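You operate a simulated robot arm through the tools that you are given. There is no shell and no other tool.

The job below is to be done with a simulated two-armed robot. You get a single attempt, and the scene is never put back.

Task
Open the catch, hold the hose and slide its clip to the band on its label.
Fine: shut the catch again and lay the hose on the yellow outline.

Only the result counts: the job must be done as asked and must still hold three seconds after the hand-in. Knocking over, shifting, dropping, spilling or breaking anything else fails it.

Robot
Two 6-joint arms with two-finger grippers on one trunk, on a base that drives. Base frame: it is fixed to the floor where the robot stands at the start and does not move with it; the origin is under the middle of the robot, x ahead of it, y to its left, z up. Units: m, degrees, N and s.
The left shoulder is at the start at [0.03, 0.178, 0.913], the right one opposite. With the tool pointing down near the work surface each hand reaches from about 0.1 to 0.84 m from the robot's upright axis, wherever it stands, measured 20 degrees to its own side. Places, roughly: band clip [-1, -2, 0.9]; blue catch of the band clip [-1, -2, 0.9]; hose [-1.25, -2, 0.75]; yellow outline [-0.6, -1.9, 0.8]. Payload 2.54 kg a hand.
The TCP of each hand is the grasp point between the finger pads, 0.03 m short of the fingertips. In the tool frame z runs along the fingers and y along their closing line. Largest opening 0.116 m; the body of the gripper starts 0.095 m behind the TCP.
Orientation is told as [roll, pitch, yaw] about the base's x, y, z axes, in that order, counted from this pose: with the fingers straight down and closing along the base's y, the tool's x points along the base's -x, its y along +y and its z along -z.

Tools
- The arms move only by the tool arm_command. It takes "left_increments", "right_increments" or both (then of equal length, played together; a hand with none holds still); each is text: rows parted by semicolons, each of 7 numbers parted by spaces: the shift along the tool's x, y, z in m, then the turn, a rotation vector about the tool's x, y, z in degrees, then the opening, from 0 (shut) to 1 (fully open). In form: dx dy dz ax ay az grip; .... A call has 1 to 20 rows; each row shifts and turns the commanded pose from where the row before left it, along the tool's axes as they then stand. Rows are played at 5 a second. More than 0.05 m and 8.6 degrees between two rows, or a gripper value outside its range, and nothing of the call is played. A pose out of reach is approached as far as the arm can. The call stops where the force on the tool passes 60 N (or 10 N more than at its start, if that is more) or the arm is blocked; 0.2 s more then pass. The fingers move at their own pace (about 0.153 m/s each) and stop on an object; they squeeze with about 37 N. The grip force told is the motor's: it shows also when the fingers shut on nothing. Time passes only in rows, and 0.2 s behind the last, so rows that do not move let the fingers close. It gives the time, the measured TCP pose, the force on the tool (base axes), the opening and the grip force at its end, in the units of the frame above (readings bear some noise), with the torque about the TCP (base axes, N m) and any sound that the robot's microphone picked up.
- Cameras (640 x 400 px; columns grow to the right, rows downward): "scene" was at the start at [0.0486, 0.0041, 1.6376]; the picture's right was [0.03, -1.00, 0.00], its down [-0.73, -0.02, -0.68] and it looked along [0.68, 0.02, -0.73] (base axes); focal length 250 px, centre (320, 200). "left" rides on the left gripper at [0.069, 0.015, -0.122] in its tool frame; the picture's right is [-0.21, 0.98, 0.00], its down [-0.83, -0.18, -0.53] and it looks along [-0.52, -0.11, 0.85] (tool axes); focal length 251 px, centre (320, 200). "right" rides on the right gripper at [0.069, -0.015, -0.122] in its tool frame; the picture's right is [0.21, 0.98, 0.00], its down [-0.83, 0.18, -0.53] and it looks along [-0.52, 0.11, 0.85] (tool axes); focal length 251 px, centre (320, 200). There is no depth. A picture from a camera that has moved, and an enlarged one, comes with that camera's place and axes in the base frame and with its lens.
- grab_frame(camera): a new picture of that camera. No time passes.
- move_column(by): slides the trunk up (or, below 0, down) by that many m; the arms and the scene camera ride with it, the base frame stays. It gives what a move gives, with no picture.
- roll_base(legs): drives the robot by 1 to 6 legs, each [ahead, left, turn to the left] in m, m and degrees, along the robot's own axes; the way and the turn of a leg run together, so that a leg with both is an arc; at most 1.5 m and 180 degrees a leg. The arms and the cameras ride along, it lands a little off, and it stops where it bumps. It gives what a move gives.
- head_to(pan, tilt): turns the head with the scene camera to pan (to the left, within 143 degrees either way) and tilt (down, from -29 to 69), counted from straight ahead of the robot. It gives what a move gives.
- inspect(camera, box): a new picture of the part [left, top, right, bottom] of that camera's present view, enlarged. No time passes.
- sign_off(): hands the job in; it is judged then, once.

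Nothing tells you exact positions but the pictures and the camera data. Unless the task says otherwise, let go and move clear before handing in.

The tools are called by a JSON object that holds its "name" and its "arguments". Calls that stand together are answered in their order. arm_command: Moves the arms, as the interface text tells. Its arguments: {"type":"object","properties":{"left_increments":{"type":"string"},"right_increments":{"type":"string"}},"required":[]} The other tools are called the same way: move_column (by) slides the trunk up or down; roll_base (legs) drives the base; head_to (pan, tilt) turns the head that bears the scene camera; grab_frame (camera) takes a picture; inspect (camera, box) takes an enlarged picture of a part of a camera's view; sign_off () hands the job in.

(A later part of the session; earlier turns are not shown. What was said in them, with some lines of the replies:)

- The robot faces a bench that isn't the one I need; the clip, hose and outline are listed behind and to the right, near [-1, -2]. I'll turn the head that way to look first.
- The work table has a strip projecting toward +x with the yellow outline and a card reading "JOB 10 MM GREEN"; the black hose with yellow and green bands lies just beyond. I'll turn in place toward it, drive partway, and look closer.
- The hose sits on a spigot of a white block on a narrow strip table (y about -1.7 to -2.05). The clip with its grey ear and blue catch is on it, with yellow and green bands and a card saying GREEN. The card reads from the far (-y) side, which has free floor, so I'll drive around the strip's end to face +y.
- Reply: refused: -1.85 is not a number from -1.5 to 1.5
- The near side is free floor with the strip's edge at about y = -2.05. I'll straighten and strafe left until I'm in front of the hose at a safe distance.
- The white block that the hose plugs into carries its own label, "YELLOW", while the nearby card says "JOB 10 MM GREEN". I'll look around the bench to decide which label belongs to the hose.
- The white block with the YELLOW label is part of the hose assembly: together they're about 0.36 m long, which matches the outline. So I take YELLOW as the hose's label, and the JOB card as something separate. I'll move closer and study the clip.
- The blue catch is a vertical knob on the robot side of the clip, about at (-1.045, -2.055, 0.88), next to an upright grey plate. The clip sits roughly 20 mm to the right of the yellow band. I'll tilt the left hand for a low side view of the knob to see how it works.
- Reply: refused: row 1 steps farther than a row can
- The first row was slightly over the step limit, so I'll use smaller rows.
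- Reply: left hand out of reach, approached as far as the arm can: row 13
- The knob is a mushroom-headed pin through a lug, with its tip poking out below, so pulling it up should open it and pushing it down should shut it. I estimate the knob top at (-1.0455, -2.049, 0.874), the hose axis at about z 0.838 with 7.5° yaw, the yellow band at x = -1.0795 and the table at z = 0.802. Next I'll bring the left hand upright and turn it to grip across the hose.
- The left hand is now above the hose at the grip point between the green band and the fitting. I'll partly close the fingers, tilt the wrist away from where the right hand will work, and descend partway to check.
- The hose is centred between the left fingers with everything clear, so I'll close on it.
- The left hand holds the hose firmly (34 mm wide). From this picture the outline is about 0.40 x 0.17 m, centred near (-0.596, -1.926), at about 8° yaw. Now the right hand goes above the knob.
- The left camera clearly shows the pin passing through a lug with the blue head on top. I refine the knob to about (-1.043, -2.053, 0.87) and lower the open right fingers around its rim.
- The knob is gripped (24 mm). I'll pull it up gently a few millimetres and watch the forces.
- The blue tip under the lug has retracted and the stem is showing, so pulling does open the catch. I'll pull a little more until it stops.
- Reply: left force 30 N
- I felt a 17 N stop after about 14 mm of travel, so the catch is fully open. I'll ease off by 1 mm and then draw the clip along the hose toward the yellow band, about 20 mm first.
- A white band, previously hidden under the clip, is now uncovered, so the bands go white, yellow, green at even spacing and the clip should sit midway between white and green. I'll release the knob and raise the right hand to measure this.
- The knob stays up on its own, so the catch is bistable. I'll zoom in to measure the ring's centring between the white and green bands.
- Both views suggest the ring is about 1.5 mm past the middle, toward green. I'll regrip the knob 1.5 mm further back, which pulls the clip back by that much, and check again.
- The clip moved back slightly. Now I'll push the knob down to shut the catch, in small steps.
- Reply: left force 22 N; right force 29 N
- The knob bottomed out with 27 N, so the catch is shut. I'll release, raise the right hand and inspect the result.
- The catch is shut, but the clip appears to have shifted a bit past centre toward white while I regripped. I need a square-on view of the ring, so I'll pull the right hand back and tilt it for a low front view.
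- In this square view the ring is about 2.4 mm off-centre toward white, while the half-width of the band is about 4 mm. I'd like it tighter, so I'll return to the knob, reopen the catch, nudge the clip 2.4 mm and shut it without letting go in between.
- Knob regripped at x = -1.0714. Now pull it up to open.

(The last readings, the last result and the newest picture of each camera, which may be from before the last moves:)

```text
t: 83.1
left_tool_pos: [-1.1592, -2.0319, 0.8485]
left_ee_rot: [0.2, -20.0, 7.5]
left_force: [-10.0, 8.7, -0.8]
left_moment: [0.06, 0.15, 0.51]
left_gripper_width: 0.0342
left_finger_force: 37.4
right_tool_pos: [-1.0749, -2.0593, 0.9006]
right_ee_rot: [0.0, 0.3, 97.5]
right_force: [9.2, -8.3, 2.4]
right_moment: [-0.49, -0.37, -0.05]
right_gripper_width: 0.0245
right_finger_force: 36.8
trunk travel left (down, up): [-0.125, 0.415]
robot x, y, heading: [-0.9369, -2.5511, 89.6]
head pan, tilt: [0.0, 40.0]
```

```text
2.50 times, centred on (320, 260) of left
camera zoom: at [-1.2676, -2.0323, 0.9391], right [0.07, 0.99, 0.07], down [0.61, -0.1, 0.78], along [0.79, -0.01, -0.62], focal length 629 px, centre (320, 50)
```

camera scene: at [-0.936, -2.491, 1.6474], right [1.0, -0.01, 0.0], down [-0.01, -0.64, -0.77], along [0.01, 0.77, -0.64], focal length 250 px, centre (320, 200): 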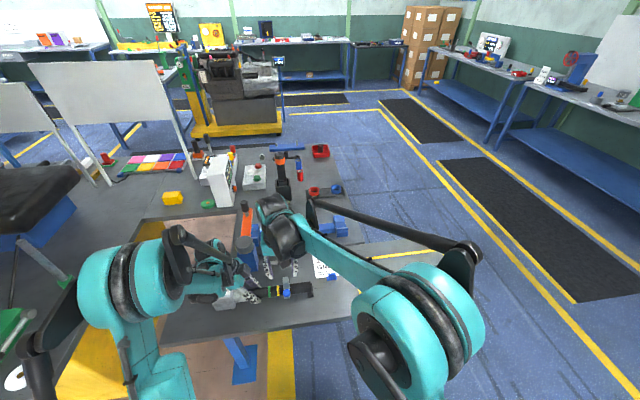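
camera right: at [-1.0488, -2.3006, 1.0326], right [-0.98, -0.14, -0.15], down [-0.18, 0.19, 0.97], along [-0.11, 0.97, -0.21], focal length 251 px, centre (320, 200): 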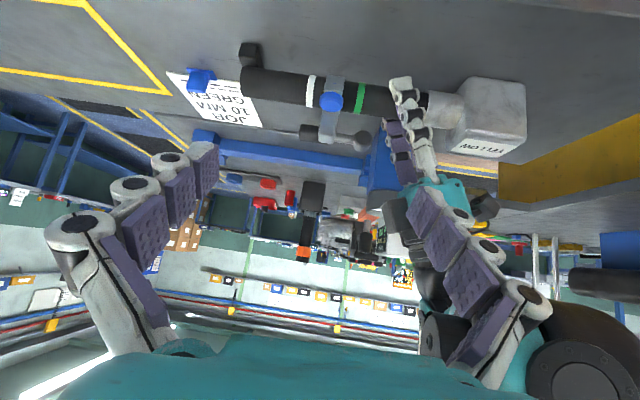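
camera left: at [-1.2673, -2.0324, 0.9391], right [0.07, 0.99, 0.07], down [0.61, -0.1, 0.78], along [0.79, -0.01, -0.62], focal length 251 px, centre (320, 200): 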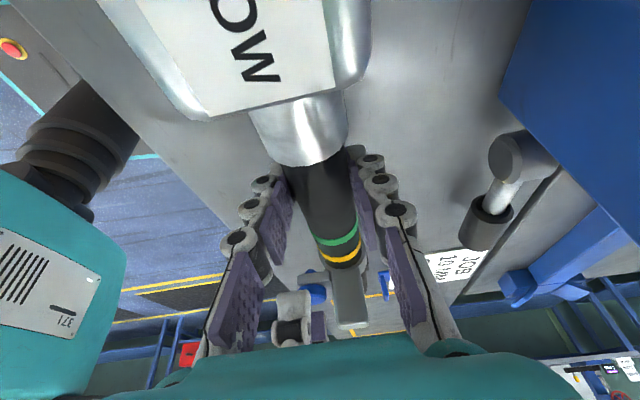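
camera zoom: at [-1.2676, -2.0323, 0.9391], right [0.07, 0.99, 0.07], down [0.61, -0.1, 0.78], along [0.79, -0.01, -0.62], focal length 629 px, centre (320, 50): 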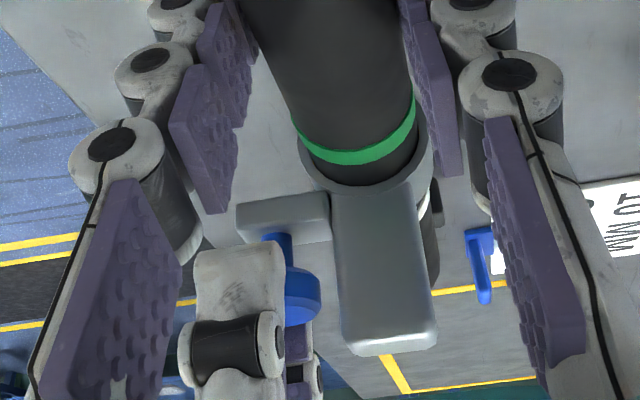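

{"name": "arm_command", "arguments": {"right_increments": "0 0.0015 0 0 0 0 0.1; 0 0 0 0 0 0 0.1; 0 0 0 0 0 0 0.1"}}

{"name": "inspect", "arguments": {"camera": "left", "box": [280, 220, 360, 270]}}

{"name": "grab_frame", "arguments": {"camera": "scene"}}

```text
t: 83.9
left_tool_pos: [-1.1582, -2.0324, 0.8483]
left_ee_rot: [0.0, -20.0, 7.5]
left_force: [-6.5, 6.0, -0.4]
left_moment: [-0.04, 0.15, 0.36]
left_gripper_width: 0.0344
left_finger_force: 37.1
right_tool_pos: [-1.0755, -2.0604, 0.9007]
right_ee_rot: [0.1, 0.1, 97.6]
right_force: [6.1, -6.6, -0.3]
right_moment: [-0.34, -0.23, -0.06]
right_gripper_width: 0.0244
right_finger_force: 36.9
trunk travel left (down, up): [-0.125, 0.415]
robot x, y, heading: [-0.9336, -2.548, 89.5]
head pan, tilt: [0.0, 40.0]
```

```text
8.00 times, centred on (320, 245) of left
camera zoom: at [-1.2671, -2.0324, 0.9391], right [0.07, 0.99, 0.07], down [0.61, -0.1, 0.78], along [0.79, -0.01, -0.62], focal length 2012 px, centre (320, -160)
```

zoom: 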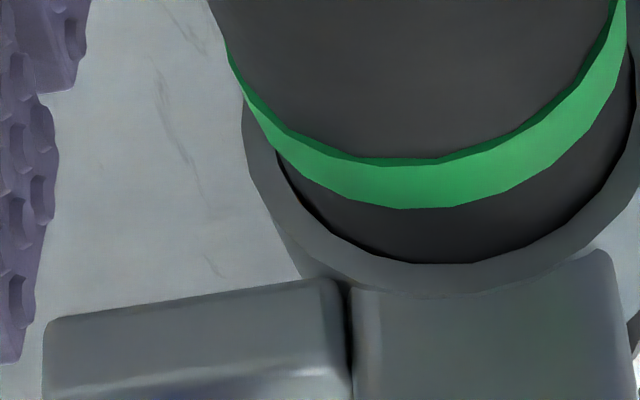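

```text
taken
camera scene: at [-0.9363, -2.4909, 1.6474], right [1.0, -0.01, 0.0], down [0.0, -0.64, -0.77], along [0.01, 0.77, -0.64], focal length 250 px, centre (320, 200)
```

scene: 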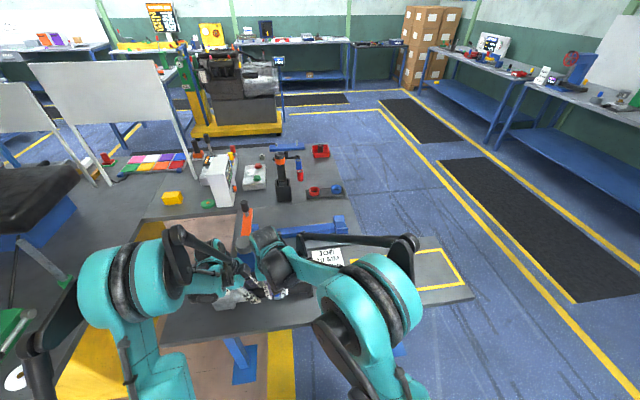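

{"name": "inspect", "arguments": {"camera": "left", "box": [240, 180, 400, 340]}}

{"name": "inspect", "arguments": {"camera": "scene", "box": [240, 260, 320, 310]}}

```text
2.50 times, centred on (320, 260) of left
camera zoom: at [-1.2671, -2.0324, 0.9391], right [0.07, 0.99, 0.07], down [0.61, -0.1, 0.78], along [0.79, -0.01, -0.62], focal length 629 px, centre (320, 50)
```

zoom: 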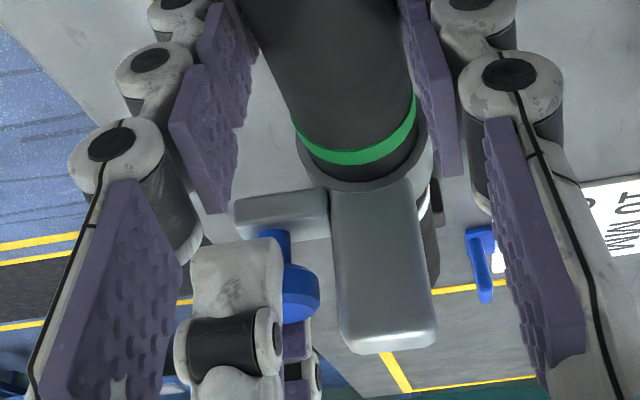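

```text
8.00 times, centred on (280, 285) of scene
camera zoom: at [-0.9363, -2.4909, 1.6474], right [1.0, -0.01, 0.0], down [0.0, -0.64, -0.77], along [0.01, 0.77, -0.64], focal length 2001 px, centre (640, -480)
```

zoom: 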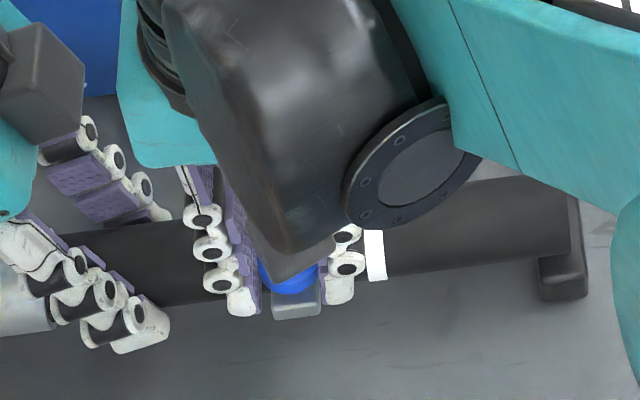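

Using the lug's left edge in the scene view as a ruler (about 2.3 px/mm in the 8x view), the clip is now about 2.8 mm past centre toward green. I'll nudge back in small steps and track the lug.

{"name": "arm_command", "arguments": {"right_increments": "0 -0.001 0 0 0 0 0.1; 0 -0.001 0 0 0 0 0.1; 0 -0.0005 0 0 0 0 0.1; 0 0 0 0 0 0 0.1; 0 0 0 0 0 0 0.1"}}

{"name": "inspect", "arguments": {"camera": "scene", "box": [240, 260, 320, 310]}}

{"name": "inspect", "arguments": {"camera": "left", "box": [280, 220, 360, 270]}}

```text
t: 85.1
left_tool_pos: [-1.1583, -2.0324, 0.8487]
left_ee_rot: [0.0, -20.1, 7.5]
left_force: [8.1, -1.6, -0.5]
left_moment: [-0.05, -0.03, 0.07]
left_gripper_width: 0.0341
left_finger_force: 36.9
right_tool_pos: [-1.0735, -2.0609, 0.9006]
right_ee_rot: [0.0, 0.2, 97.6]
right_force: [-8.3, 0.9, 0.5]
right_moment: [0.02, 0.33, 0.09]
right_gripper_width: 0.0246
right_finger_force: 37.0
trunk travel left (down, up): [-0.125, 0.415]
robot x, y, heading: [-0.9342, -2.5497, 89.4]
head pan, tilt: [0.0, 40.0]
```

```text
8.00 times, centred on (280, 285) of scene
camera zoom: at [-0.9363, -2.4908, 1.6474], right [1.0, -0.01, 0.0], down [0.0, -0.64, -0.77], along [0.01, 0.77, -0.64], focal length 2001 px, centre (640, -480)
```

zoom: 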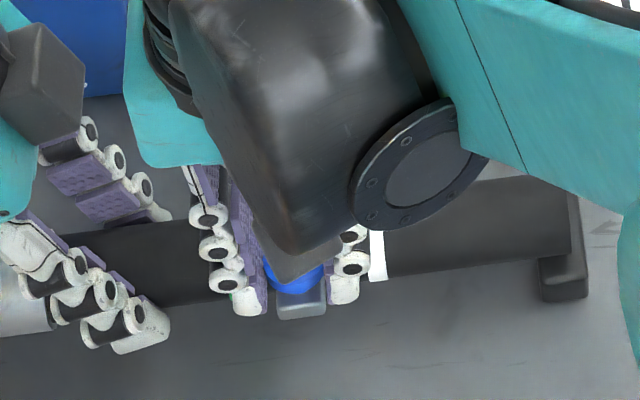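

```text
8.00 times, centred on (320, 245) of left
camera zoom: at [-1.267, -2.0324, 0.9391], right [0.07, 0.99, 0.07], down [0.61, -0.1, 0.78], along [0.79, -0.01, -0.62], focal length 2012 px, centre (320, -160)
```

zoom: 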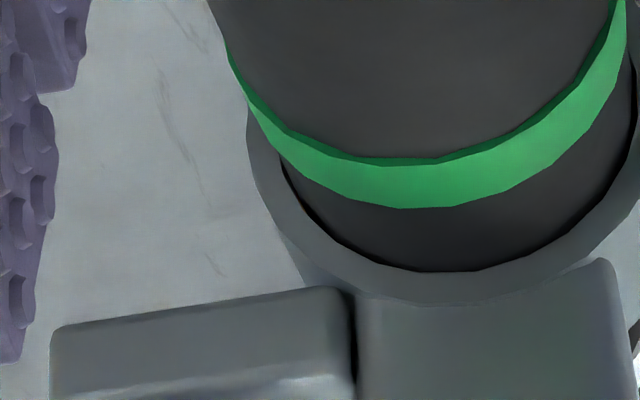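

The clip is now within about 0.5 mm of centre. Pushing the knob down to shut it.

{"name": "arm_command", "arguments": {"right_increments": "0 0 0.002 0 0 0 0.1; 0 0 0.002 0 0 0 0.1; 0 0 0.002 0 0 0 0.1; 0 0 0.002 0 0 0 0.1; 0 0 0.002 0 0 0 0.1; 0 0 0.002 0 0 0 0.1; 0 0 0.001 0 0 0 0.1; 0 0 0 0 0 0 0.1"}}

{"name": "inspect", "arguments": {"camera": "scene", "box": [240, 260, 320, 310]}}

{"name": "inspect", "arguments": {"camera": "left", "box": [240, 180, 400, 340]}}

```text
t: 86.9
left_tool_pos: [-1.1594, -2.0333, 0.8484]
left_ee_rot: [0.1, -20.0, 7.6]
left_force: [-0.6, -2.1, -15.4]
left_moment: [0.22, 0.09, 0.0]
left_gripper_width: 0.0342
left_finger_force: 36.9
right_tool_pos: [-1.0726, -2.0601, 0.8885]
right_ee_rot: [-0.1, 0.0, 97.5]
right_force: [2.7, 3.0, 30.2]
right_moment: [0.75, 0.03, -0.04]
right_gripper_width: 0.0244
right_finger_force: 37.3
trunk travel left (down, up): [-0.125, 0.415]
robot x, y, heading: [-0.9362, -2.5483, 89.4]
head pan, tilt: [0.0, 40.0]
```

```text
8.00 times, centred on (280, 285) of scene
camera zoom: at [-0.936, -2.4918, 1.6476], right [1.0, -0.01, 0.0], down [-0.01, -0.64, -0.77], along [0.01, 0.77, -0.64], focal length 2001 px, centre (640, -480)
```

zoom: 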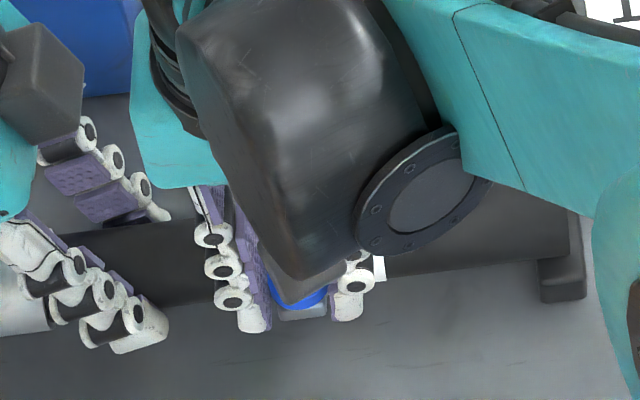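

```text
2.50 times, centred on (320, 260) of left
camera zoom: at [-1.2673, -2.0328, 0.9395], right [0.07, 0.99, 0.07], down [0.61, -0.1, 0.78], along [0.79, -0.01, -0.62], focal length 629 px, centre (320, 50)
```

zoom: 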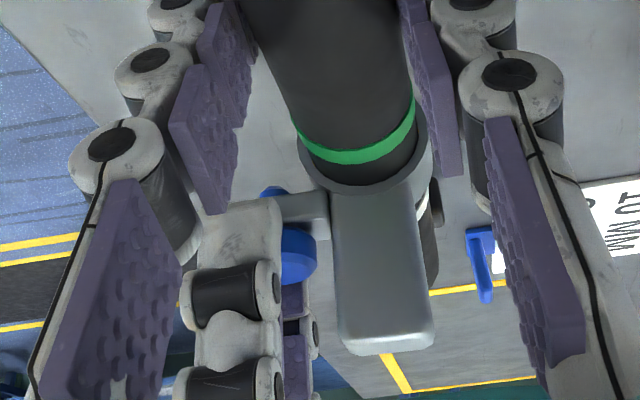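

Shut with a 30 N bottoming force. I'll release, lift the right hand, and check the shut position.

{"name": "arm_command", "arguments": {"right_increments": "0 0 -0.001 0 0 0 0.1; 0 0 0 0 0 0 0.3; 0 0 0 0 0 0 0.45; 0 0 -0.04 0 0 0 0.45; 0 0 -0.04 0 0 0 0.45; 0 0 -0.03 0 0 0 0.6; 0.035 0 0 0 0 2.7 0.6; 0.035 0 0 0 0 2.7 0.6; 0.035 0 0 0 0 2.5 0.6; 0 0 0 0 -8 0 0.8; 0 0 0 0 -8 0 1; 0 0 0 0 -8 0 1; 0 0 0 0 -8 0 1; 0 0 0 0 -8 0 1; 0 0 0 0 -6 0 1; 0 0 0 0 0 0 1"}}

{"name": "inspect", "arguments": {"camera": "right", "box": [295, 65, 375, 115]}}

{"name": "inspect", "arguments": {"camera": "scene", "box": [240, 260, 320, 310]}}

{"name": "inspect", "arguments": {"camera": "left", "box": [280, 220, 360, 270]}}

```text
t: 90.3
left_tool_pos: [-1.1582, -2.0324, 0.8488]
left_ee_rot: [0.1, -20.1, 7.5]
left_force: [1.2, -0.2, 0.0]
left_moment: [-0.11, 0.05, 0.05]
left_gripper_width: 0.0342
left_finger_force: 37.3
right_tool_pos: [-1.064, -2.1644, 0.9985]
right_ee_rot: [0.0, -46.0, 89.8]
right_force: [1.1, -0.1, -0.2]
right_moment: [0.02, 0.0, 0.0]
right_gripper_width: 0.1158
right_finger_force: 0.0
trunk travel left (down, up): [-0.125, 0.415]
robot x, y, heading: [-0.9327, -2.5468, 89.5]
head pan, tilt: [0.0, 40.0]
```

```text
8.00 times, centred on (335, 90) of right
camera zoom: at [-1.0505, -2.3009, 1.0336], right [-0.98, -0.14, -0.15], down [-0.18, 0.19, 0.96], along [-0.11, 0.97, -0.21], focal length 2012 px, centre (200, 1080)
```

zoom: 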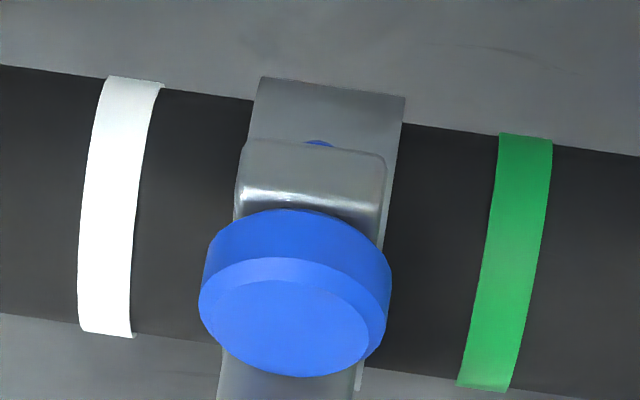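

```text
8.00 times, centred on (280, 285) of scene
camera zoom: at [-0.9362, -2.4911, 1.6474], right [1.0, -0.01, 0.0], down [0.0, -0.64, -0.77], along [0.01, 0.77, -0.64], focal length 2001 px, centre (640, -480)
```

zoom: 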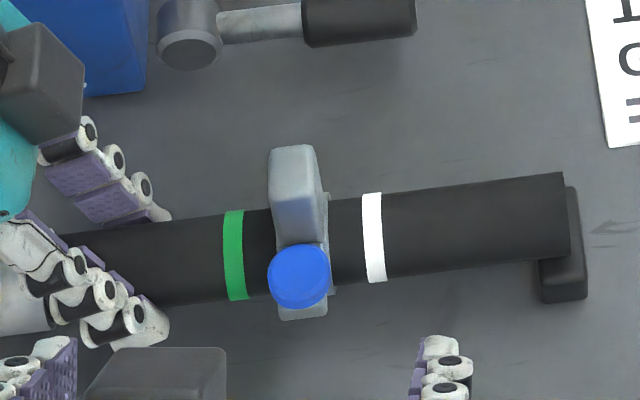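

```text
8.00 times, centred on (320, 245) of left
camera zoom: at [-1.2672, -2.0325, 0.9392], right [0.07, 0.99, 0.07], down [0.61, -0.1, 0.78], along [0.79, -0.01, -0.62], focal length 2012 px, centre (320, -160)
```

zoom: 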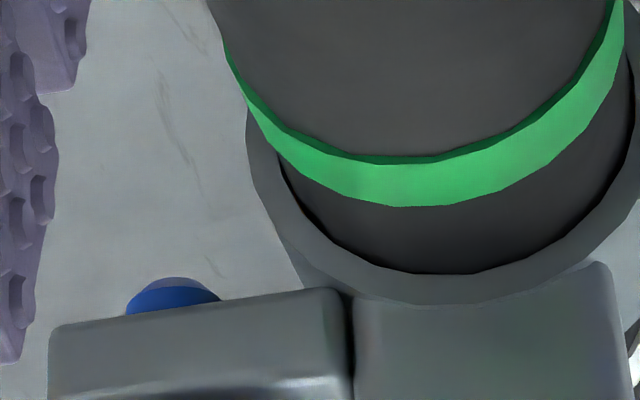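

The ring is now centred on yellow within about 1 mm (gaps of 88 and 99 px) and the catch is shut, with its tip showing below the lug. Next I'll stow the right hand up and to the right, clear of the move.

{"name": "arm_command", "arguments": {"right_increments": "-0.027 0 -0.026 0 0 0 1; -0.027 0 -0.026 0 0 0 1; -0.027 0 -0.026 0 0 0 1; -0.027 0 -0.026 0 0 0 1; 0 -0.03 0 0 8 0 1; 0 -0.03 0 0 8 0 1; 0 -0.03 0 0 8 0 1; 0 -0.03 0 0 8 0 1; 0 -0.03 0 0 8 0 1; 0 -0.03 0 0 6 0 1; 0 -0.045 0 0 0 0 1; 0 -0.045 0 0 0 0 1; 0 -0.045 0 0 0 0 1; 0 -0.045 0 0 0 0 1; 0 0 0 0 0 0 1"}}

{"name": "grab_frame", "arguments": {"camera": "scene"}}

{"name": "grab_frame", "arguments": {"camera": "right"}}

```text
t: 93.5
left_tool_pos: [-1.159, -2.0335, 0.8484]
left_ee_rot: [0.0, -19.9, 7.5]
left_force: [0.0, 0.0, 0.3]
left_moment: [0.03, 0.0, 0.03]
left_gripper_width: 0.0342
left_finger_force: 37.2
right_tool_pos: [-0.7048, -2.1672, 1.1457]
right_ee_rot: [0.0, 0.2, 89.7]
right_force: [0.1, 0.6, 0.7]
right_moment: [0.02, -0.01, 0.01]
right_gripper_width: 0.1162
right_finger_force: 0.0
trunk travel left (down, up): [-0.125, 0.415]
robot x, y, heading: [-0.9323, -2.5456, 89.5]
head pan, tilt: [0.0, 40.0]
```

```text
taken
camera scene: at [-0.9365, -2.4911, 1.6474], right [1.0, -0.01, 0.0], down [0.0, -0.64, -0.77], along [0.01, 0.77, -0.64], focal length 250 px, centre (320, 200)
```

scene: 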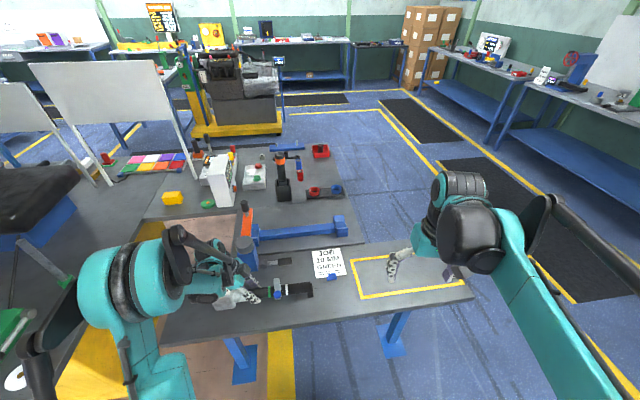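

```text
taken
camera right: at [-0.6901, -2.2365, 1.2677], right [-0.98, -0.21, 0.0], down [-0.18, 0.83, 0.53], along [-0.11, 0.52, -0.85], focal length 251 px, centre (320, 200)
```

right: 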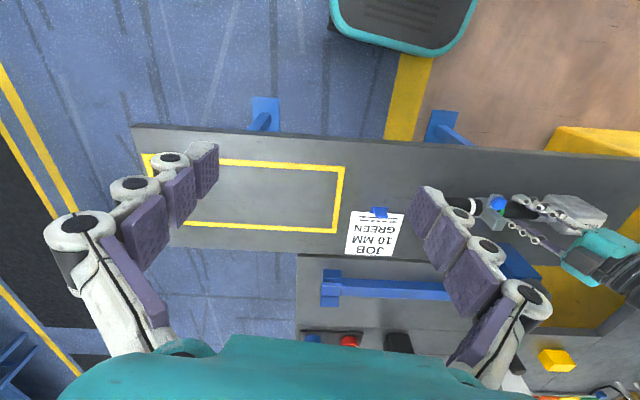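

Now I'll lift the hose with the left hand, 4 cm first, and check that it stays level.

{"name": "arm_command", "arguments": {"left_increments": "-0.0034 0 -0.0094 0 0 0 0; -0.0034 0 -0.0094 0 0 0 0; -0.0034 0 -0.0094 0 0 0 0; -0.0034 0 -0.0094 0 0 0 0; 0 0 0 0 0 0 0"}}

{"name": "grab_frame", "arguments": {"camera": "left"}}

{"name": "inspect", "arguments": {"camera": "scene", "box": [190, 220, 350, 320]}}

```text
t: 94.7
left_tool_pos: [-1.157, -2.0346, 0.8905]
left_ee_rot: [0.0, -20.0, 7.6]
left_force: [-1.0, 0.3, -4.2]
left_moment: [0.01, 0.0, -0.03]
left_gripper_width: 0.0343
left_finger_force: 37.7
right_tool_pos: [-0.7048, -2.1669, 1.1453]
right_ee_rot: [-0.1, 0.1, 89.7]
right_force: [-0.2, -0.1, 0.0]
right_moment: [0.01, 0.01, -0.02]
right_gripper_width: 0.1161
right_finger_force: 0.1
trunk travel left (down, up): [-0.125, 0.415]
robot x, y, heading: [-0.9334, -2.5472, 89.7]
head pan, tilt: [0.0, 40.0]
```

```text
taken
camera left: at [-1.2661, -2.0343, 0.9803], right [0.07, 0.99, 0.07], down [0.61, -0.1, 0.78], along [0.79, -0.01, -0.62], focal length 251 px, centre (320, 200)
```

left: 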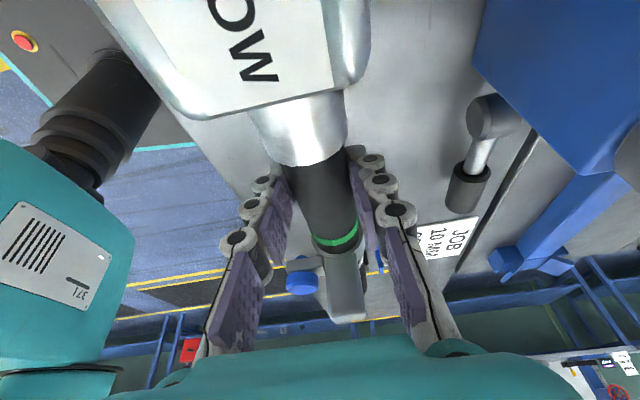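

```text
4.00 times, centred on (270, 270) of scene
camera zoom: at [-0.9363, -2.4907, 1.6474], right [1.0, -0.01, 0.0], down [0.0, -0.64, -0.77], along [0.01, 0.77, -0.64], focal length 1000 px, centre (520, -80)
```

zoom: 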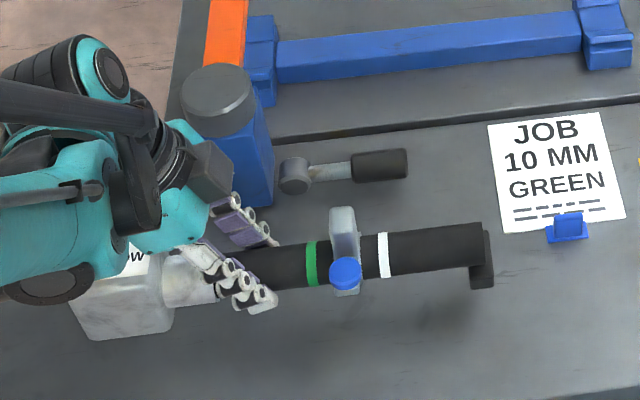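

The hose lifts level at about 4 N. I'll raise it another 10 cm to clear the card holder and the posts, then drive the base 0.5 m to the right.

{"name": "arm_command", "arguments": {"left_increments": "-0.0068 0 -0.0188 0 0 0 0; -0.0068 0 -0.0188 0 0 0 0; -0.0068 0 -0.0188 0 0 0 0; -0.0068 0 -0.0188 0 0 0 0; -0.0068 0 -0.0188 0 0 0 0; 0 0 0 0 0 0 0"}}

{"name": "roll_base", "arguments": {"legs": [[0, -0.25, 0], [0, -0.25, 0]]}}

{"name": "grab_frame", "arguments": {"camera": "scene"}}

{"name": "grab_frame", "arguments": {"camera": "left"}}

```text
t: 96.1
left_tool_pos: [-1.1587, -2.0348, 0.9911]
left_ee_rot: [-0.1, -19.9, 7.5]
left_force: [0.3, -0.2, -3.5]
left_moment: [0.0, 0.02, 0.0]
left_gripper_width: 0.0345
left_finger_force: 36.8
right_tool_pos: [-0.7046, -2.1669, 1.145]
right_ee_rot: [0.0, 0.1, 89.7]
right_force: [0.5, 0.2, 0.6]
right_moment: [-0.02, 0.0, -0.03]
right_gripper_width: 0.1158
right_finger_force: 0.1
trunk travel left (down, up): [-0.125, 0.415]
robot x, y, heading: [-0.9343, -2.5487, 89.9]
head pan, tilt: [0.0, 40.0]
```

```text
t: 99.4
left_tool_pos: [-0.6432, -2.0388, 0.9904]
left_ee_rot: [-0.1, -20.0, 7.1]
left_force: [0.0, 0.4, -3.8]
left_moment: [-0.01, 0.03, -0.03]
left_gripper_width: 0.0342
left_finger_force: 37.1
right_tool_pos: [-0.1937, -2.1747, 1.1459]
right_ee_rot: [0.1, 0.1, 89.2]
right_force: [-0.1, 0.3, -0.1]
right_moment: [-0.02, 0.07, -0.01]
right_gripper_width: 0.116
right_finger_force: 0.1
trunk travel left (down, up): [-0.125, 0.415]
robot x, y, heading: [-0.4265, -2.5569, 89.3]
head pan, tilt: [0.0, 40.0]
```

```text
taken
camera scene: at [-0.4264, -2.4967, 1.6474], right [1.0, -0.02, 0.0], down [-0.01, -0.64, -0.77], along [0.01, 0.77, -0.64], focal length 250 px, centre (320, 200)
```

scene: 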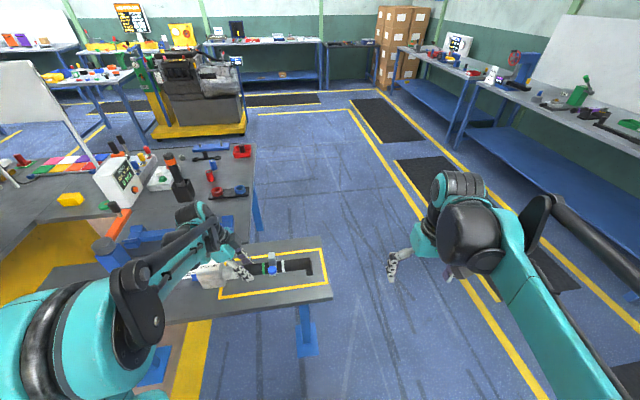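

```text
taken
camera left: at [-0.7531, -2.0374, 1.0819], right [0.08, 0.99, 0.07], down [0.61, -0.11, 0.78], along [0.79, -0.02, -0.62], focal length 251 px, centre (320, 200)
```

left: 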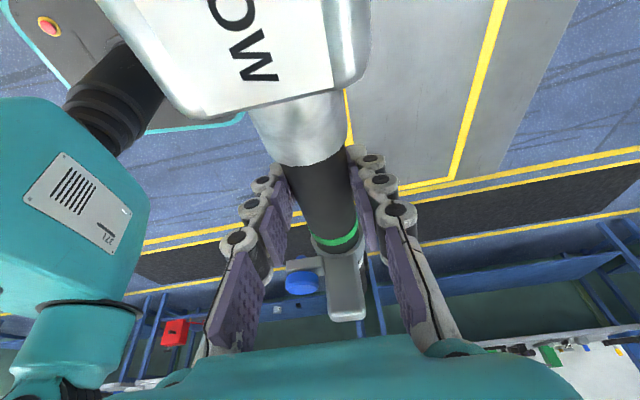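

The base landed well and the hose is hanging above the outline's near edge. I'll move the arm the remaining ~11 cm forward and 1 cm right, with a small yaw trim, and check before lowering.

{"name": "arm_command", "arguments": {"left_increments": "0 0 0 -0.48 0 -1.32 0; -0.0087 0.035 0.0032 0 0 0 0; -0.0087 0.035 0.0032 0 0 0 0; -0.0087 0.035 0.0032 0 0 0 0; 0 0 0 0 0 0 0; 0 0 0 0 0 0 0"}}

{"name": "grab_frame", "arguments": {"camera": "right"}}

{"name": "inspect", "arguments": {"camera": "scene", "box": [170, 210, 346, 320]}}

```text
t: 100.8
left_tool_pos: [-0.6329, -1.9294, 0.9919]
left_ee_rot: [0.1, -20.1, 8.5]
left_force: [-0.3, 0.1, -3.7]
left_moment: [-0.03, -0.02, 0.0]
left_gripper_width: 0.0341
left_finger_force: 37.0
right_tool_pos: [-0.1935, -2.1731, 1.1449]
right_ee_rot: [0.0, 0.3, 89.2]
right_force: [-0.2, -0.2, -0.4]
right_moment: [-0.01, 0.0, 0.0]
right_gripper_width: 0.116
right_finger_force: 0.1
trunk travel left (down, up): [-0.125, 0.415]
robot x, y, heading: [-0.4281, -2.5578, 89.0]
head pan, tilt: [0.0, 40.0]
```

```text
taken
camera right: at [-0.1797, -2.2436, 1.2675], right [-0.98, -0.2, 0.0], down [-0.17, 0.83, 0.53], along [-0.11, 0.52, -0.85], focal length 251 px, centre (320, 200)
```

right: 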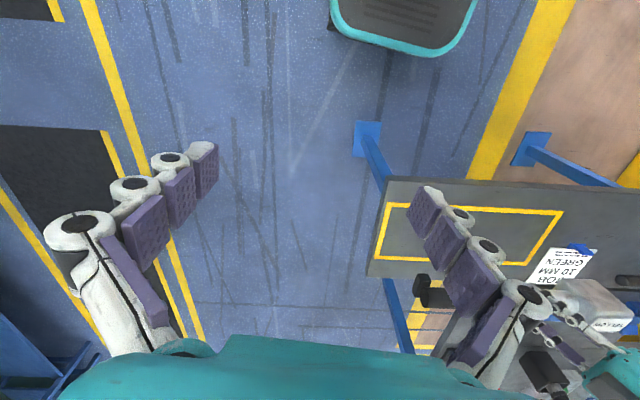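

```text
3.64 times, centred on (258, 265) of scene
camera zoom: at [-0.4279, -2.4957, 1.6474], right [1.0, -0.02, 0.0], down [-0.01, -0.64, -0.77], along [0.01, 0.77, -0.64], focal length 910 px, centre (546, -36)
```

zoom: 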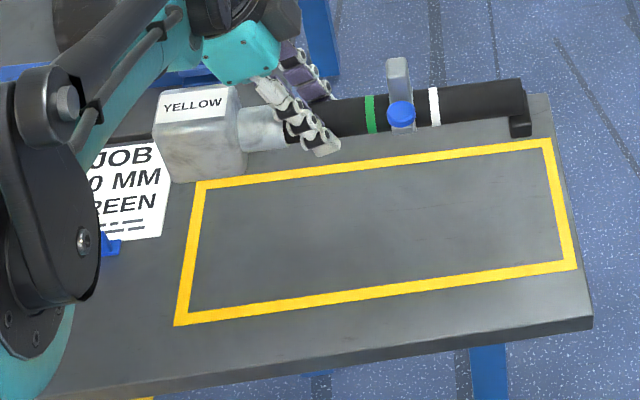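

Projecting the corners onto the table, the hose would land inside the outline with roughly 26 to 37 mm to spare at the ends. I'll shift 5 mm right to balance the ends and lower most of the way.

{"name": "arm_command", "arguments": {"left_increments": "-0.0047 0 0.0017 0 0 0 0; 0.0068 0 0.0188 0 0 0 0; 0.0068 0 0.0188 0 0 0 0; 0.0068 0 0.0188 0 0 0 0; 0.0068 0 0.0188 0 0 0 0; 0.0068 0 0.0188 0 0 0 0; 0.0068 0 0.0188 0 0 0 0; 0 0 0 0 0 0 0"}}

{"name": "inspect", "arguments": {"camera": "scene", "box": [170, 210, 346, 320]}}

```text
t: 102.6
left_tool_pos: [-0.6286, -1.9292, 0.8705]
left_ee_rot: [0.0, -20.0, 8.4]
left_force: [0.3, 0.2, -4.2]
left_moment: [0.0, -0.02, -0.02]
left_gripper_width: 0.0342
left_finger_force: 36.9
right_tool_pos: [-0.1946, -2.1745, 1.1461]
right_ee_rot: [0.0, 0.1, 89.1]
right_force: [-0.7, 0.5, -0.4]
right_moment: [0.01, 0.01, 0.0]
right_gripper_width: 0.116
right_finger_force: 0.1
trunk travel left (down, up): [-0.125, 0.415]
robot x, y, heading: [-0.4281, -2.5531, 88.9]
head pan, tilt: [0.0, 40.0]
```

```text
3.64 times, centred on (258, 265) of scene
camera zoom: at [-0.4278, -2.4969, 1.6474], right [1.0, -0.02, 0.0], down [-0.01, -0.64, -0.77], along [0.01, 0.77, -0.64], focal length 910 px, centre (546, -36)
```

zoom: 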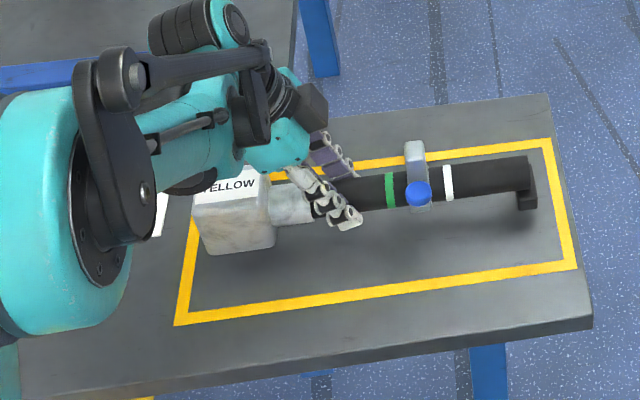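

{"name": "arm_command", "arguments": {"left_increments": "0.0034 0 0.0094 0 0 0 0; 0.0031 0 0.0085 0 0 0 0; 0.0004 0 0.0009 0 0 0 0; 0.0004 0 0.0009 0 0 0 0; 0.0004 0 0.0009 0 0 0 0; 0 0 0 0 0 0 0"}}

{"name": "inspect", "arguments": {"camera": "scene", "box": [170, 210, 346, 320]}}

```text
t: 104.0
left_tool_pos: [-0.6288, -1.9304, 0.8493]
left_ee_rot: [0.0, -20.0, 8.5]
left_force: [0.3, 0.1, -4.0]
left_moment: [0.04, -0.03, 0.04]
left_gripper_width: 0.0342
left_finger_force: 37.2
right_tool_pos: [-0.1936, -2.1735, 1.1456]
right_ee_rot: [0.0, 0.0, 89.2]
right_force: [-0.3, 0.3, -0.4]
right_moment: [0.0, -0.02, 0.02]
right_gripper_width: 0.1162
right_finger_force: 0.1
trunk travel left (down, up): [-0.125, 0.415]
robot x, y, heading: [-0.4269, -2.5534, 89.2]
head pan, tilt: [0.0, 40.0]
```

```text
3.64 times, centred on (258, 265) of scene
camera zoom: at [-0.4279, -2.4965, 1.6474], right [1.0, -0.02, 0.0], down [-0.01, -0.64, -0.77], along [0.01, 0.77, -0.64], focal length 910 px, centre (546, -36)
```

zoom: 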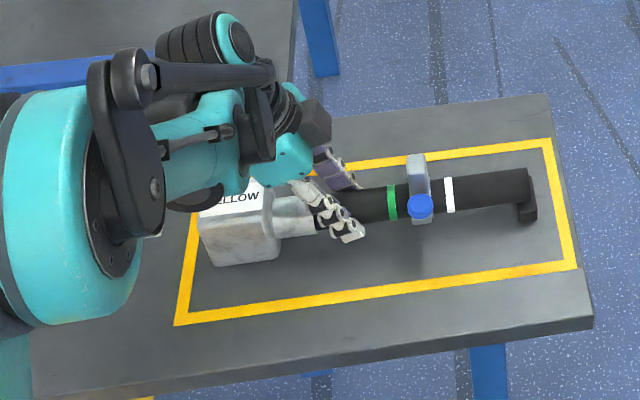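

{"name": "arm_command", "arguments": {"left_increments": "0.0003 0 0.0009 0 0 0 0; 0.0003 0 0.0009 0 0 0 0; 0 0 0 0 0 0 0"}}

```text
t: 104.8
left_tool_pos: [-0.6279, -1.9315, 0.848]
left_ee_rot: [0.0, -20.1, 8.5]
left_force: [-4.2, 5.2, 13.0]
left_moment: [-0.16, 0.04, -0.01]
left_gripper_width: 0.0344
left_finger_force: 36.6
right_tool_pos: [-0.1932, -2.1736, 1.1458]
right_ee_rot: [-0.1, 0.1, 89.2]
right_force: [0.5, -0.6, -0.5]
right_moment: [0.02, -0.04, 0.01]
right_gripper_width: 0.1159
right_finger_force: 0.1
trunk travel left (down, up): [-0.125, 0.415]
robot x, y, heading: [-0.4293, -2.5523, 89.0]
head pan, tilt: [0.0, 40.0]
```

The hose is seated on the table (13 N contact). I'll unload slightly, open the fingers, and lift straight up.

{"name": "arm_command", "arguments": {"left_increments": "-0.0002 0 -0.0006 0 0 0 0; 0 0 0 0 0 0 0.35; 0 0 0 0 0 0 0.5; 0 0 0 0 0 0 0.6; -0.0034 0 -0.0094 0 0 0 0.6; -0.0068 0 -0.0188 0 0 0 0.6; -0.0137 0 -0.0376 0 0 0 0.6; -0.0137 0 -0.0376 0 0 0 0.6; -0.0137 0 -0.0376 0 0 0 0.6; -0.0137 0 -0.0376 0 0 0 0.6; 0 0 0 0 0 0 0.6"}}

{"name": "grab_frame", "arguments": {"camera": "left"}}

{"name": "inspect", "arguments": {"camera": "scene", "box": [170, 210, 346, 320]}}

```text
t: 107.2
left_tool_pos: [-0.6264, -1.9298, 1.0375]
left_ee_rot: [0.0, -19.9, 8.5]
left_force: [0.4, 0.3, -0.1]
left_moment: [0.01, 0.0, 0.0]
left_gripper_width: 0.0698
left_finger_force: 0.2
right_tool_pos: [-0.1934, -2.1737, 1.146]
right_ee_rot: [0.0, 0.1, 89.2]
right_force: [0.1, 0.2, -0.4]
right_moment: [-0.03, 0.0, -0.03]
right_gripper_width: 0.116
right_finger_force: 0.1
trunk travel left (down, up): [-0.125, 0.415]
robot x, y, heading: [-0.4308, -2.5523, 89.1]
head pan, tilt: [0.0, 40.0]
```

```text
taken
camera left: at [-0.7359, -1.9307, 1.1279], right [0.06, 1.0, 0.07], down [0.61, -0.09, 0.78], along [0.79, 0.0, -0.62], focal length 251 px, centre (320, 200)
```

left: 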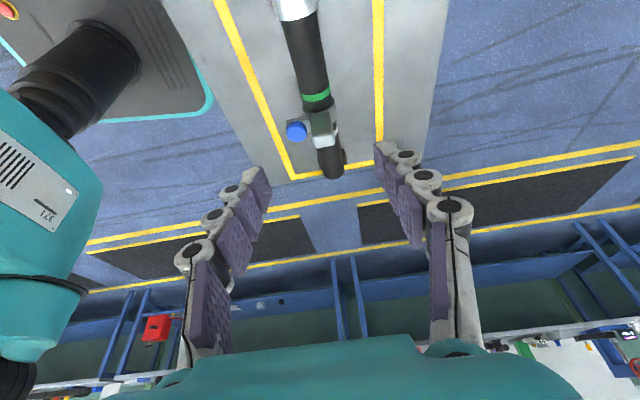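

```text
3.64 times, centred on (258, 265) of scene
camera zoom: at [-0.428, -2.4965, 1.6474], right [1.0, -0.02, 0.0], down [-0.01, -0.64, -0.77], along [0.01, 0.77, -0.64], focal length 910 px, centre (546, -36)
```

zoom: 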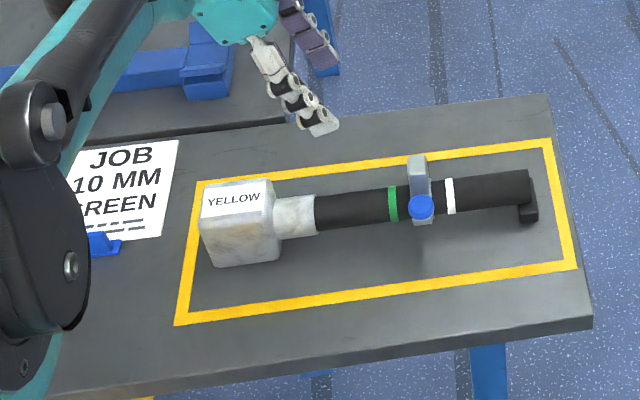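

The hose lies inside the outline with 30 mm or more to spare all round. I'll draw the left hand clear and take a last close look at the clip and catch.

{"name": "arm_command", "arguments": {"left_increments": "-0.0137 0 -0.0376 0 0 0 0.6; 0 -0.04 0 0 0 0 0.6; 0 -0.04 0 0 0 0 0.6; 0 -0.04 0 0 0 0 0.6; 0.03 0 0 0 0 0 0.6; 0.03 0 0 0 0 0 0.6; 0 0 0 0 0 0 0.6"}}

{"name": "inspect", "arguments": {"camera": "scene", "box": [260, 240, 324, 280]}}

{"name": "grab_frame", "arguments": {"camera": "left"}}

{"name": "grab_frame", "arguments": {"camera": "scene"}}

```text
t: 108.8
left_tool_pos: [-0.6648, -2.0566, 1.0569]
left_ee_rot: [0.1, -20.0, 8.5]
left_force: [0.5, 0.8, 0.1]
left_moment: [0.02, -0.02, -0.02]
left_gripper_width: 0.0698
left_finger_force: 0.2
right_tool_pos: [-0.1926, -2.1746, 1.1457]
right_ee_rot: [-0.1, 0.1, 89.1]
right_force: [0.5, -0.3, 0.3]
right_moment: [-0.03, 0.0, 0.01]
right_gripper_width: 0.116
right_finger_force: 0.1
trunk travel left (down, up): [-0.125, 0.415]
robot x, y, heading: [-0.4269, -2.5556, 89.0]
head pan, tilt: [0.0, 40.0]
```

```text
10.00 times, centred on (292, 260) of scene
camera zoom: at [-0.4275, -2.4965, 1.6474], right [1.0, -0.02, 0.0], down [-0.01, -0.64, -0.77], along [0.01, 0.77, -0.64], focal length 2501 px, centre (600, -400)
```

zoom: 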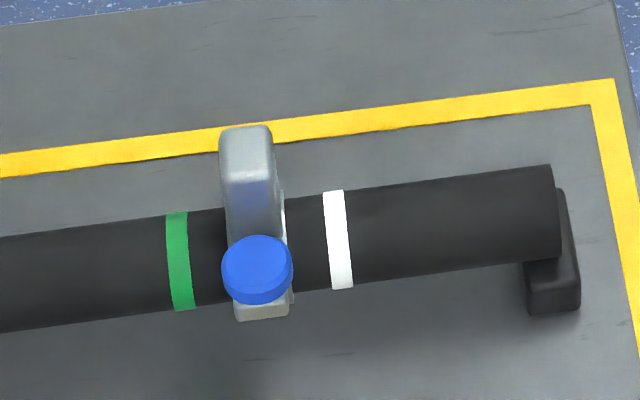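

```text
taken
camera left: at [-0.7737, -2.0583, 1.1478], right [0.06, 1.0, 0.07], down [0.61, -0.09, 0.78], along [0.79, 0.0, -0.62], focal length 251 px, centre (320, 200)
```

left: 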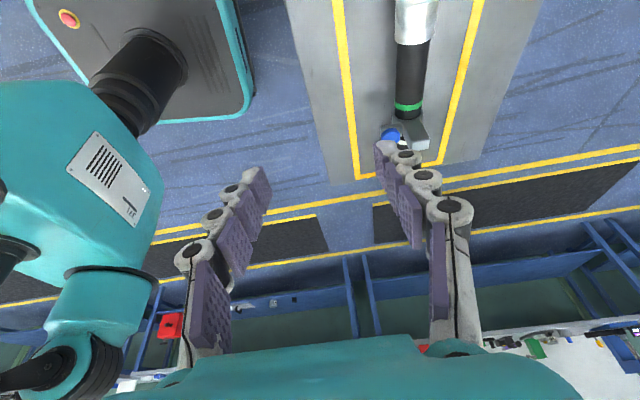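

```text
taken
camera scene: at [-0.4275, -2.4965, 1.6474], right [1.0, -0.02, 0.0], down [-0.01, -0.64, -0.77], along [0.01, 0.77, -0.64], focal length 250 px, centre (320, 200)
```

scene: 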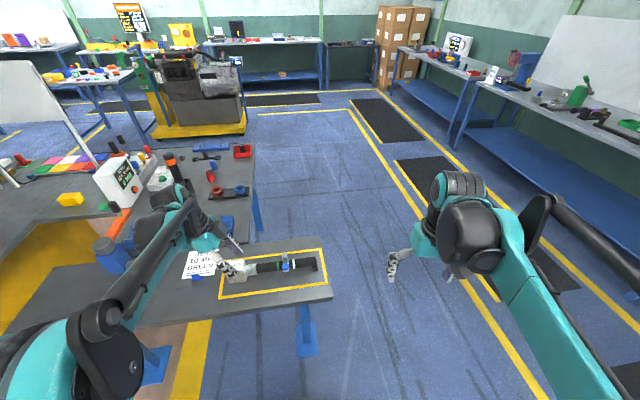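

The hose lies inside the yellow outline. Its clip is centred on the yellow band between the green and white ones, the blue catch is down and shut, and both hands are clear. Handing in.

{"name": "sign_off", "arguments": {}}

```text
The job is handed in.
```

The job is handed in. The hose lies inside the yellow outline, its clip is on the yellow band, and the blue catch is shut.

- **Which band:** I went by the "YELLOW" label on the white block at the end of the hose. A card beside it reads "JOB 10 MM GREEN". I took that as belonging to something else, but it's the one judgement that would change the result if I was wrong.
- **Clip position:** measured after the final shut, the ring is about 1 mm off the band's centre, toward white. It took two tries: the clip shifted about 4 mm on the first regrip, so I reopened the catch, nudged it back and shut it again.
- **Catch:** it opens by pulling the knob up and shuts by pushing it down. It reached its stop at about 30 N, and the pin's tip then showed below the lug.
- **Hose placement:** it has about 30 mm to spare at each end and more at the sides.

Both hands had let go and were clear at hand-in. I saw nothing else moved or knocked over in the pictures. I have not seen the judge's verdict or the state three seconds after hand-in.
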